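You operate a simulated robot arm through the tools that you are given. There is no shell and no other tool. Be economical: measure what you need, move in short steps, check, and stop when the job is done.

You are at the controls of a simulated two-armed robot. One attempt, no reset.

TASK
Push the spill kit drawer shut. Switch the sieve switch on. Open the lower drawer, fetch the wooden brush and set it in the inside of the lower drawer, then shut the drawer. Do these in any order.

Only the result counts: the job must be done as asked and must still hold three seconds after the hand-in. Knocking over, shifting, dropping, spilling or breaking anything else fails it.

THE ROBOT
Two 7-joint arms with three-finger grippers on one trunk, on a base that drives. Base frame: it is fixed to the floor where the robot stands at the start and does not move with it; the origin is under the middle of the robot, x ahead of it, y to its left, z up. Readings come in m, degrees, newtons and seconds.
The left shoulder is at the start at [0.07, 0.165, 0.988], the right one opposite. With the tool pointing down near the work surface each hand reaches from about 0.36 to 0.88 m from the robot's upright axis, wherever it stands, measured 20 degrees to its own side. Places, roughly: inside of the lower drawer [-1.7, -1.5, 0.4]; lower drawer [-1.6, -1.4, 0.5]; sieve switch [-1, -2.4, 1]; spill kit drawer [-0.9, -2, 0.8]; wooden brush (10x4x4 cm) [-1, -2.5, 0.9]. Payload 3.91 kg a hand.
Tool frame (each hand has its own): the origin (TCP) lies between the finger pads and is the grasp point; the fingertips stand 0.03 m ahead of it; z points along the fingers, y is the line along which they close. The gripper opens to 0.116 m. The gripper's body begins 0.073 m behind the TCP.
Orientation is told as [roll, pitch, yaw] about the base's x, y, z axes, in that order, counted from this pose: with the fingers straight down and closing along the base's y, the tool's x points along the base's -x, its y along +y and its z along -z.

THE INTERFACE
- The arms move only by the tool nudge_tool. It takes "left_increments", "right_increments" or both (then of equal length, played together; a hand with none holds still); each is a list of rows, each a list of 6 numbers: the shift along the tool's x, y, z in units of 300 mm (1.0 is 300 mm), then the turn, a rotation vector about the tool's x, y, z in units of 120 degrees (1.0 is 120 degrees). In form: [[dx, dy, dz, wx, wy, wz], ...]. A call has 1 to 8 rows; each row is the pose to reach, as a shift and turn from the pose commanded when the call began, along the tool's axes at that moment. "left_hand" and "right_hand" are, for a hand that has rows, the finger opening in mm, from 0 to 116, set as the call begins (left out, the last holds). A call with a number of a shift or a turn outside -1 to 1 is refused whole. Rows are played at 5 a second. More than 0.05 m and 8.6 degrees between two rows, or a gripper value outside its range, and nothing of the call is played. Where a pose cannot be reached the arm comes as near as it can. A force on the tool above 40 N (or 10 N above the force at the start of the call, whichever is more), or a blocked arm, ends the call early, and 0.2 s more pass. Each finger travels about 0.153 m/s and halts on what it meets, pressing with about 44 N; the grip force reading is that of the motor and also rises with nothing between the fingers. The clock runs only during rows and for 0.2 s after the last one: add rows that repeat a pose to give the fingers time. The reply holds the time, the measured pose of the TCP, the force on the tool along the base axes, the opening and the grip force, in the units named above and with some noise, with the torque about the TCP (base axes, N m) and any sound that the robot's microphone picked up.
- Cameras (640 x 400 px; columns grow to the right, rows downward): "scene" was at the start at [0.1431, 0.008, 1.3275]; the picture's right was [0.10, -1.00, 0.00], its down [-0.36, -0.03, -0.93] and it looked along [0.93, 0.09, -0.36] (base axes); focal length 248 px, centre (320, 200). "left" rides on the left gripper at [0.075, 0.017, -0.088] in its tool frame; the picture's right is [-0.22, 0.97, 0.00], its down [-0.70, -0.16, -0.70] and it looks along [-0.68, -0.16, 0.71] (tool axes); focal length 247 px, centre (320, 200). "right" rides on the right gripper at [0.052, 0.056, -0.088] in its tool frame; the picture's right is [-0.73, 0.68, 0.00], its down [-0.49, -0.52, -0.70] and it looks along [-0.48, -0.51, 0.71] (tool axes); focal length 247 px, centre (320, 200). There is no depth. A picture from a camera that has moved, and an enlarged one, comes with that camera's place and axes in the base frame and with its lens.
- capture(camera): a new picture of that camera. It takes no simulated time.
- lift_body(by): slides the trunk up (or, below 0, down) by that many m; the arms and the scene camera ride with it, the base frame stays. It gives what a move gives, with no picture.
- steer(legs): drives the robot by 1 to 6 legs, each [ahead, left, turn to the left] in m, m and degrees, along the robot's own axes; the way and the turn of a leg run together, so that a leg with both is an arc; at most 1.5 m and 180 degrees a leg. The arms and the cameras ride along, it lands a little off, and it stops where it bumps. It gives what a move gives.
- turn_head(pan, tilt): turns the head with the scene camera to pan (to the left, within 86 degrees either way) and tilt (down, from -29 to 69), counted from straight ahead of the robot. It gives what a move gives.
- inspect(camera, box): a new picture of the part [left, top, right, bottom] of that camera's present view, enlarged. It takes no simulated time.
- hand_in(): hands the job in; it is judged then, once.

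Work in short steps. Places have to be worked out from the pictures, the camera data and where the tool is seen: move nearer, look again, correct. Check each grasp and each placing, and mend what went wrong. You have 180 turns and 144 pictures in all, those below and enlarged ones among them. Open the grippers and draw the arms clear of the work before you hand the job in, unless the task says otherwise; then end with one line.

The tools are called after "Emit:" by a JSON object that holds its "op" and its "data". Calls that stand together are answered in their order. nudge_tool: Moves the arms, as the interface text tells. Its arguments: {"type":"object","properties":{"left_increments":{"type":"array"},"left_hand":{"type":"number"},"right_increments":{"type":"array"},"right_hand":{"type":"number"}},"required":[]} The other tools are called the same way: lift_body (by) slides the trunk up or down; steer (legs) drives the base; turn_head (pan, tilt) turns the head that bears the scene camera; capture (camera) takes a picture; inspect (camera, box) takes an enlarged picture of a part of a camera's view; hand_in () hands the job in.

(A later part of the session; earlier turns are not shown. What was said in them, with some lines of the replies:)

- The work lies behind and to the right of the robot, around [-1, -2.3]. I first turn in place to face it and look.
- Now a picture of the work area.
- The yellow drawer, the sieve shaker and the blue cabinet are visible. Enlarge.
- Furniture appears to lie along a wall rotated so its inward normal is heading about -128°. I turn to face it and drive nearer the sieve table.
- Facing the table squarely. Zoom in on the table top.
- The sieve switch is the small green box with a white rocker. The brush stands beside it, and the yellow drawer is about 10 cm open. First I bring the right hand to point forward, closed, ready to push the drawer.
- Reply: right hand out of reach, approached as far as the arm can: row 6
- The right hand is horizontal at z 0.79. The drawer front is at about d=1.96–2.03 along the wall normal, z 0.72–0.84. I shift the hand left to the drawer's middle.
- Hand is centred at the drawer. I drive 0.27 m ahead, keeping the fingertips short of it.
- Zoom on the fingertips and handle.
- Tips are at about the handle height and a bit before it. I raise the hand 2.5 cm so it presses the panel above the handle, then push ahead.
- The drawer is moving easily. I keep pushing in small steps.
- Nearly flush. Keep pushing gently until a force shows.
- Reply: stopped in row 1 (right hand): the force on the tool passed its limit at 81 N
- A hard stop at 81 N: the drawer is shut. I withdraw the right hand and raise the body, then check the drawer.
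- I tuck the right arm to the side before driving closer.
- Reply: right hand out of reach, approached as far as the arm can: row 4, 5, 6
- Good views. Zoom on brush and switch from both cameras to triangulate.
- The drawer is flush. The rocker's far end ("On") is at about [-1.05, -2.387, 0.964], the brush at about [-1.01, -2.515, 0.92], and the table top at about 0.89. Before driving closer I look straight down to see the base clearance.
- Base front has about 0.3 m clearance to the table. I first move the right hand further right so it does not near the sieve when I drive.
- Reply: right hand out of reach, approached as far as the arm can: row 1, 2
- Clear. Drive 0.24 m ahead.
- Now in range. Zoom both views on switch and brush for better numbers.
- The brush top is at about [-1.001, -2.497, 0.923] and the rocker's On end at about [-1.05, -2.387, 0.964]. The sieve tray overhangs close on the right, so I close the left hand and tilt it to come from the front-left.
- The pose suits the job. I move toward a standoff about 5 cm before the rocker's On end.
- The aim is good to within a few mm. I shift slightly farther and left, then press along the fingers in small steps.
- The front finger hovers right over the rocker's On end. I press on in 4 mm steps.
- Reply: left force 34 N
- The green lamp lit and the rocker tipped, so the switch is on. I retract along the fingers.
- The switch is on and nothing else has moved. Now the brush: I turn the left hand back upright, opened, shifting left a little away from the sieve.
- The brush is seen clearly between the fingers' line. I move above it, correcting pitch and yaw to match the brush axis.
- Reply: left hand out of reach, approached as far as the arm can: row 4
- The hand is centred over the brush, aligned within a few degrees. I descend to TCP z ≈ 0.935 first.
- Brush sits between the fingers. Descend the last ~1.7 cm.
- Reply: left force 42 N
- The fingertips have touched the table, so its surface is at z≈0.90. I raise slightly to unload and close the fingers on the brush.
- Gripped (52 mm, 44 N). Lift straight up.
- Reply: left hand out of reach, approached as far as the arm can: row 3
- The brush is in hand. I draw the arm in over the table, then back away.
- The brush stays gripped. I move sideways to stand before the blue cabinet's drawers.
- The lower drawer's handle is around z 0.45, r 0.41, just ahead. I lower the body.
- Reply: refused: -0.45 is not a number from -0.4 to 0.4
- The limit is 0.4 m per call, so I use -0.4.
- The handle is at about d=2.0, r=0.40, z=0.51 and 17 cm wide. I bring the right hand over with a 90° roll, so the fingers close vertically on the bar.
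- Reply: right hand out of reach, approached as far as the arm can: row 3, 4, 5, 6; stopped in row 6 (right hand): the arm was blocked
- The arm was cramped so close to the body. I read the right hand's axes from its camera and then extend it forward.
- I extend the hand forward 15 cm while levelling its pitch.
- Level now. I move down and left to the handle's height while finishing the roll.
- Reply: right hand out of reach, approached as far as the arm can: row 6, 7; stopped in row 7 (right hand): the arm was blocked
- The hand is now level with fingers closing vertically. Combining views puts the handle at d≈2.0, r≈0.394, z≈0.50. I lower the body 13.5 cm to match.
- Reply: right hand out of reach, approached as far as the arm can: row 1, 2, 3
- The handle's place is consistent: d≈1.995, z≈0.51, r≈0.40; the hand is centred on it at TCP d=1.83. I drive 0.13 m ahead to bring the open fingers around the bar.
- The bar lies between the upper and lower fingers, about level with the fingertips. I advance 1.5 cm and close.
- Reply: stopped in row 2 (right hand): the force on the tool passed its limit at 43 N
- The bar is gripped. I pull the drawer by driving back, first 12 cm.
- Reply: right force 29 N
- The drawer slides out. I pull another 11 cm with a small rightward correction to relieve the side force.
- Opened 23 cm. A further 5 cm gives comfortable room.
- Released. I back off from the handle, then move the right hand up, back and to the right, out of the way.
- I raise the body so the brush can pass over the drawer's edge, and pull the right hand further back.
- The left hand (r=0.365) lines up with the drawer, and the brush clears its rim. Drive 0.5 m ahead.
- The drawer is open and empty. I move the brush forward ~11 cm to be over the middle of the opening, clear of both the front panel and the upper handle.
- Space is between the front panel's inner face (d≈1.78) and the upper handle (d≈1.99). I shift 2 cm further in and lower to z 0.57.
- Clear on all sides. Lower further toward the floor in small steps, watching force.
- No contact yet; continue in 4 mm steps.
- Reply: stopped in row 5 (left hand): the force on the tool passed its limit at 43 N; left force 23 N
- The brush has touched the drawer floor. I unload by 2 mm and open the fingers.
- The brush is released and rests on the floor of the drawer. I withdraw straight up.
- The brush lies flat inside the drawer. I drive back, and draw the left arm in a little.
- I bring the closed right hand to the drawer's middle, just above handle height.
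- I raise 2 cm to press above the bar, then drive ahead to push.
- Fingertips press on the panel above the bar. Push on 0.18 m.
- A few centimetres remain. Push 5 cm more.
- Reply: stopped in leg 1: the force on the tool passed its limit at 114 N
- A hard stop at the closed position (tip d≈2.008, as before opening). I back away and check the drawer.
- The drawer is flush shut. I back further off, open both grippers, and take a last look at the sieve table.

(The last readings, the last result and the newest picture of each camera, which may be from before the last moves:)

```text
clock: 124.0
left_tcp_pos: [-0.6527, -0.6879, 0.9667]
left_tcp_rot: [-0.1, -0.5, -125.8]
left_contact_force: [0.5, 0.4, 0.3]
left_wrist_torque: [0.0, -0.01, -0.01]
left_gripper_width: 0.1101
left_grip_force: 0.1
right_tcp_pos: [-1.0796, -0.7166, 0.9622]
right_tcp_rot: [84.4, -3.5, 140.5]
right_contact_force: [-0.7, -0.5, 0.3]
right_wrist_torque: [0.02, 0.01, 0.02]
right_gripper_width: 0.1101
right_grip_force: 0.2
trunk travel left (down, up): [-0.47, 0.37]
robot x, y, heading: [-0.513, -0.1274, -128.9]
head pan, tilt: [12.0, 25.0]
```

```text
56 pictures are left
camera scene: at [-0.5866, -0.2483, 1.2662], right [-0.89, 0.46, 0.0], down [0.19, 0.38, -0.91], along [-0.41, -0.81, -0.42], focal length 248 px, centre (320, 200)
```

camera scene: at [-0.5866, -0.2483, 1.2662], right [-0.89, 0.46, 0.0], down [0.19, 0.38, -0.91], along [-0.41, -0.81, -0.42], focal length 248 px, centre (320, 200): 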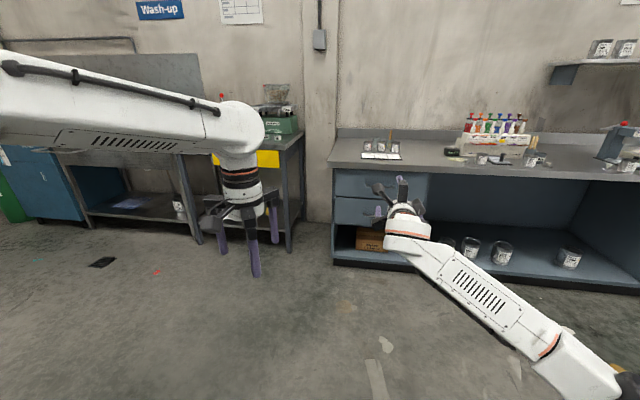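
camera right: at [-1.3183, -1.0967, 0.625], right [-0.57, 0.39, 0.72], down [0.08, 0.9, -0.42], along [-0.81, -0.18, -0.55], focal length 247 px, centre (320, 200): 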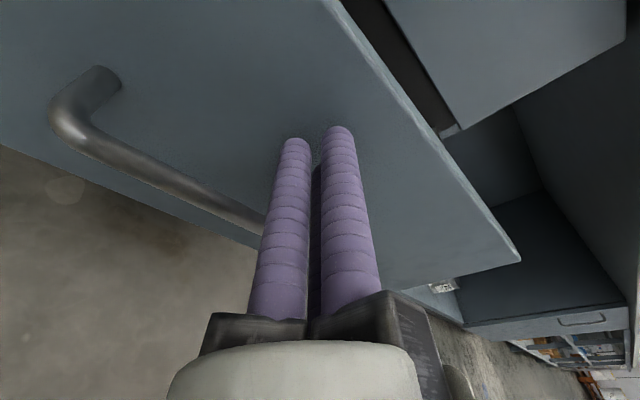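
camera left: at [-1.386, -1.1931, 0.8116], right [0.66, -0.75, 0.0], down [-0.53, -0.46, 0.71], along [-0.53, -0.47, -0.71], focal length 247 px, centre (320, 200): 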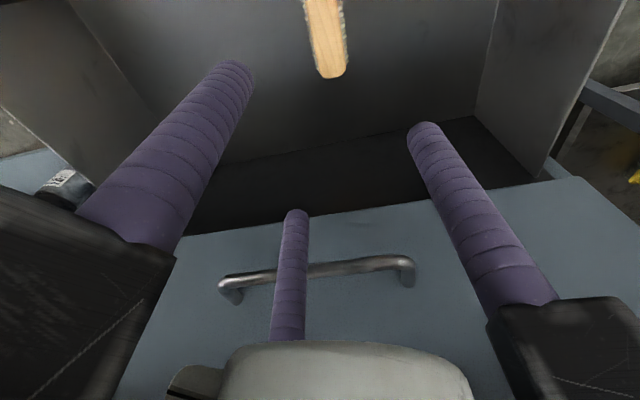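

The left arm hides the switch. I sidestep left to verify the table.

Emit:
{"op": "steer", "data": {"legs": [[0, 1.0, 0]]}}

Emit:
{"op": "turn_head", "data": {"pan": -3, "tilt": 25}}

Emit:
{"op": "inspect", "data": {"camera": "scene", "box": [230, 80, 430, 230]}}

```text
clock: 129.2
left_tcp_pos: [0.1241, -1.3176, 0.9659]
left_tcp_rot: [0.0, -0.5, -125.8]
left_contact_force: [0.4, 0.5, -0.1]
left_wrist_torque: [0.04, 0.02, 0.02]
left_gripper_width: 0.11
left_grip_force: 0.0
right_tcp_pos: [-0.3014, -1.3467, 0.9626]
right_tcp_rot: [84.4, -3.5, 140.6]
right_contact_force: [1.1, 0.5, 0.2]
right_wrist_torque: [-0.01, 0.0, 0.0]
right_gripper_width: 0.1099
right_grip_force: 0.0
trunk travel left (down, up): [-0.47, 0.37]
robot x, y, heading: [0.2637, -0.7558, -128.8]
head pan, tilt: [12.0, 25.0]
```

```text
clock: 129.9
left_tcp_pos: [0.1241, -1.3161, 0.9658]
left_tcp_rot: [0.0, -0.5, -125.8]
left_contact_force: [0.1, -0.6, -0.1]
left_wrist_torque: [0.0, 0.01, 0.02]
left_gripper_width: 0.1101
left_grip_force: 0.1
right_tcp_pos: [-0.3023, -1.3466, 0.9625]
right_tcp_rot: [84.3, -3.6, 140.7]
right_contact_force: [1.1, 0.2, -0.8]
right_wrist_torque: [-0.05, -0.02, 0.01]
right_gripper_width: 0.11
right_grip_force: 0.0
trunk travel left (down, up): [-0.47, 0.37]
robot x, y, heading: [0.2631, -0.7541, -129.0]
head pan, tilt: [-3.0, 25.0]
```

```text
2.67 times, centred on (330, 155) of scene
camera zoom: at [0.1706, -0.8635, 1.2663], right [-0.74, 0.67, 0.0], down [0.28, 0.31, -0.91], along [-0.61, -0.67, -0.42], focal length 661 px, centre (293, 320)
```

zoom: 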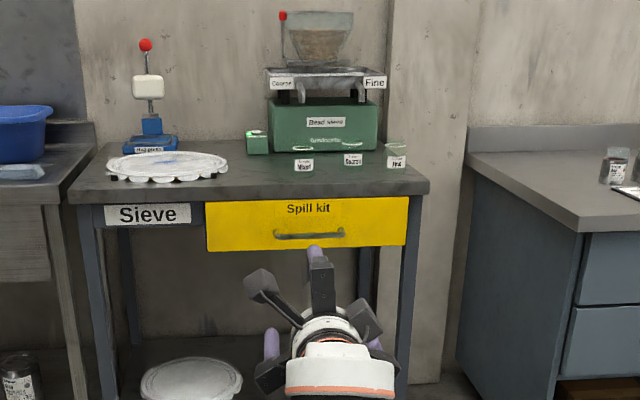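

The spill kit drawer is shut, the switch lamp is lit, nothing else is disturbed, and the arms are clear with grippers open. I hand in.

Emit:
{"op": "hand_in", "data": {}}

```text
The job is handed in.
```

The spill kit drawer is shut, the sieve switch is on with its lamp lit, and the wooden brush is inside the shut lower drawer; the job is handed in.
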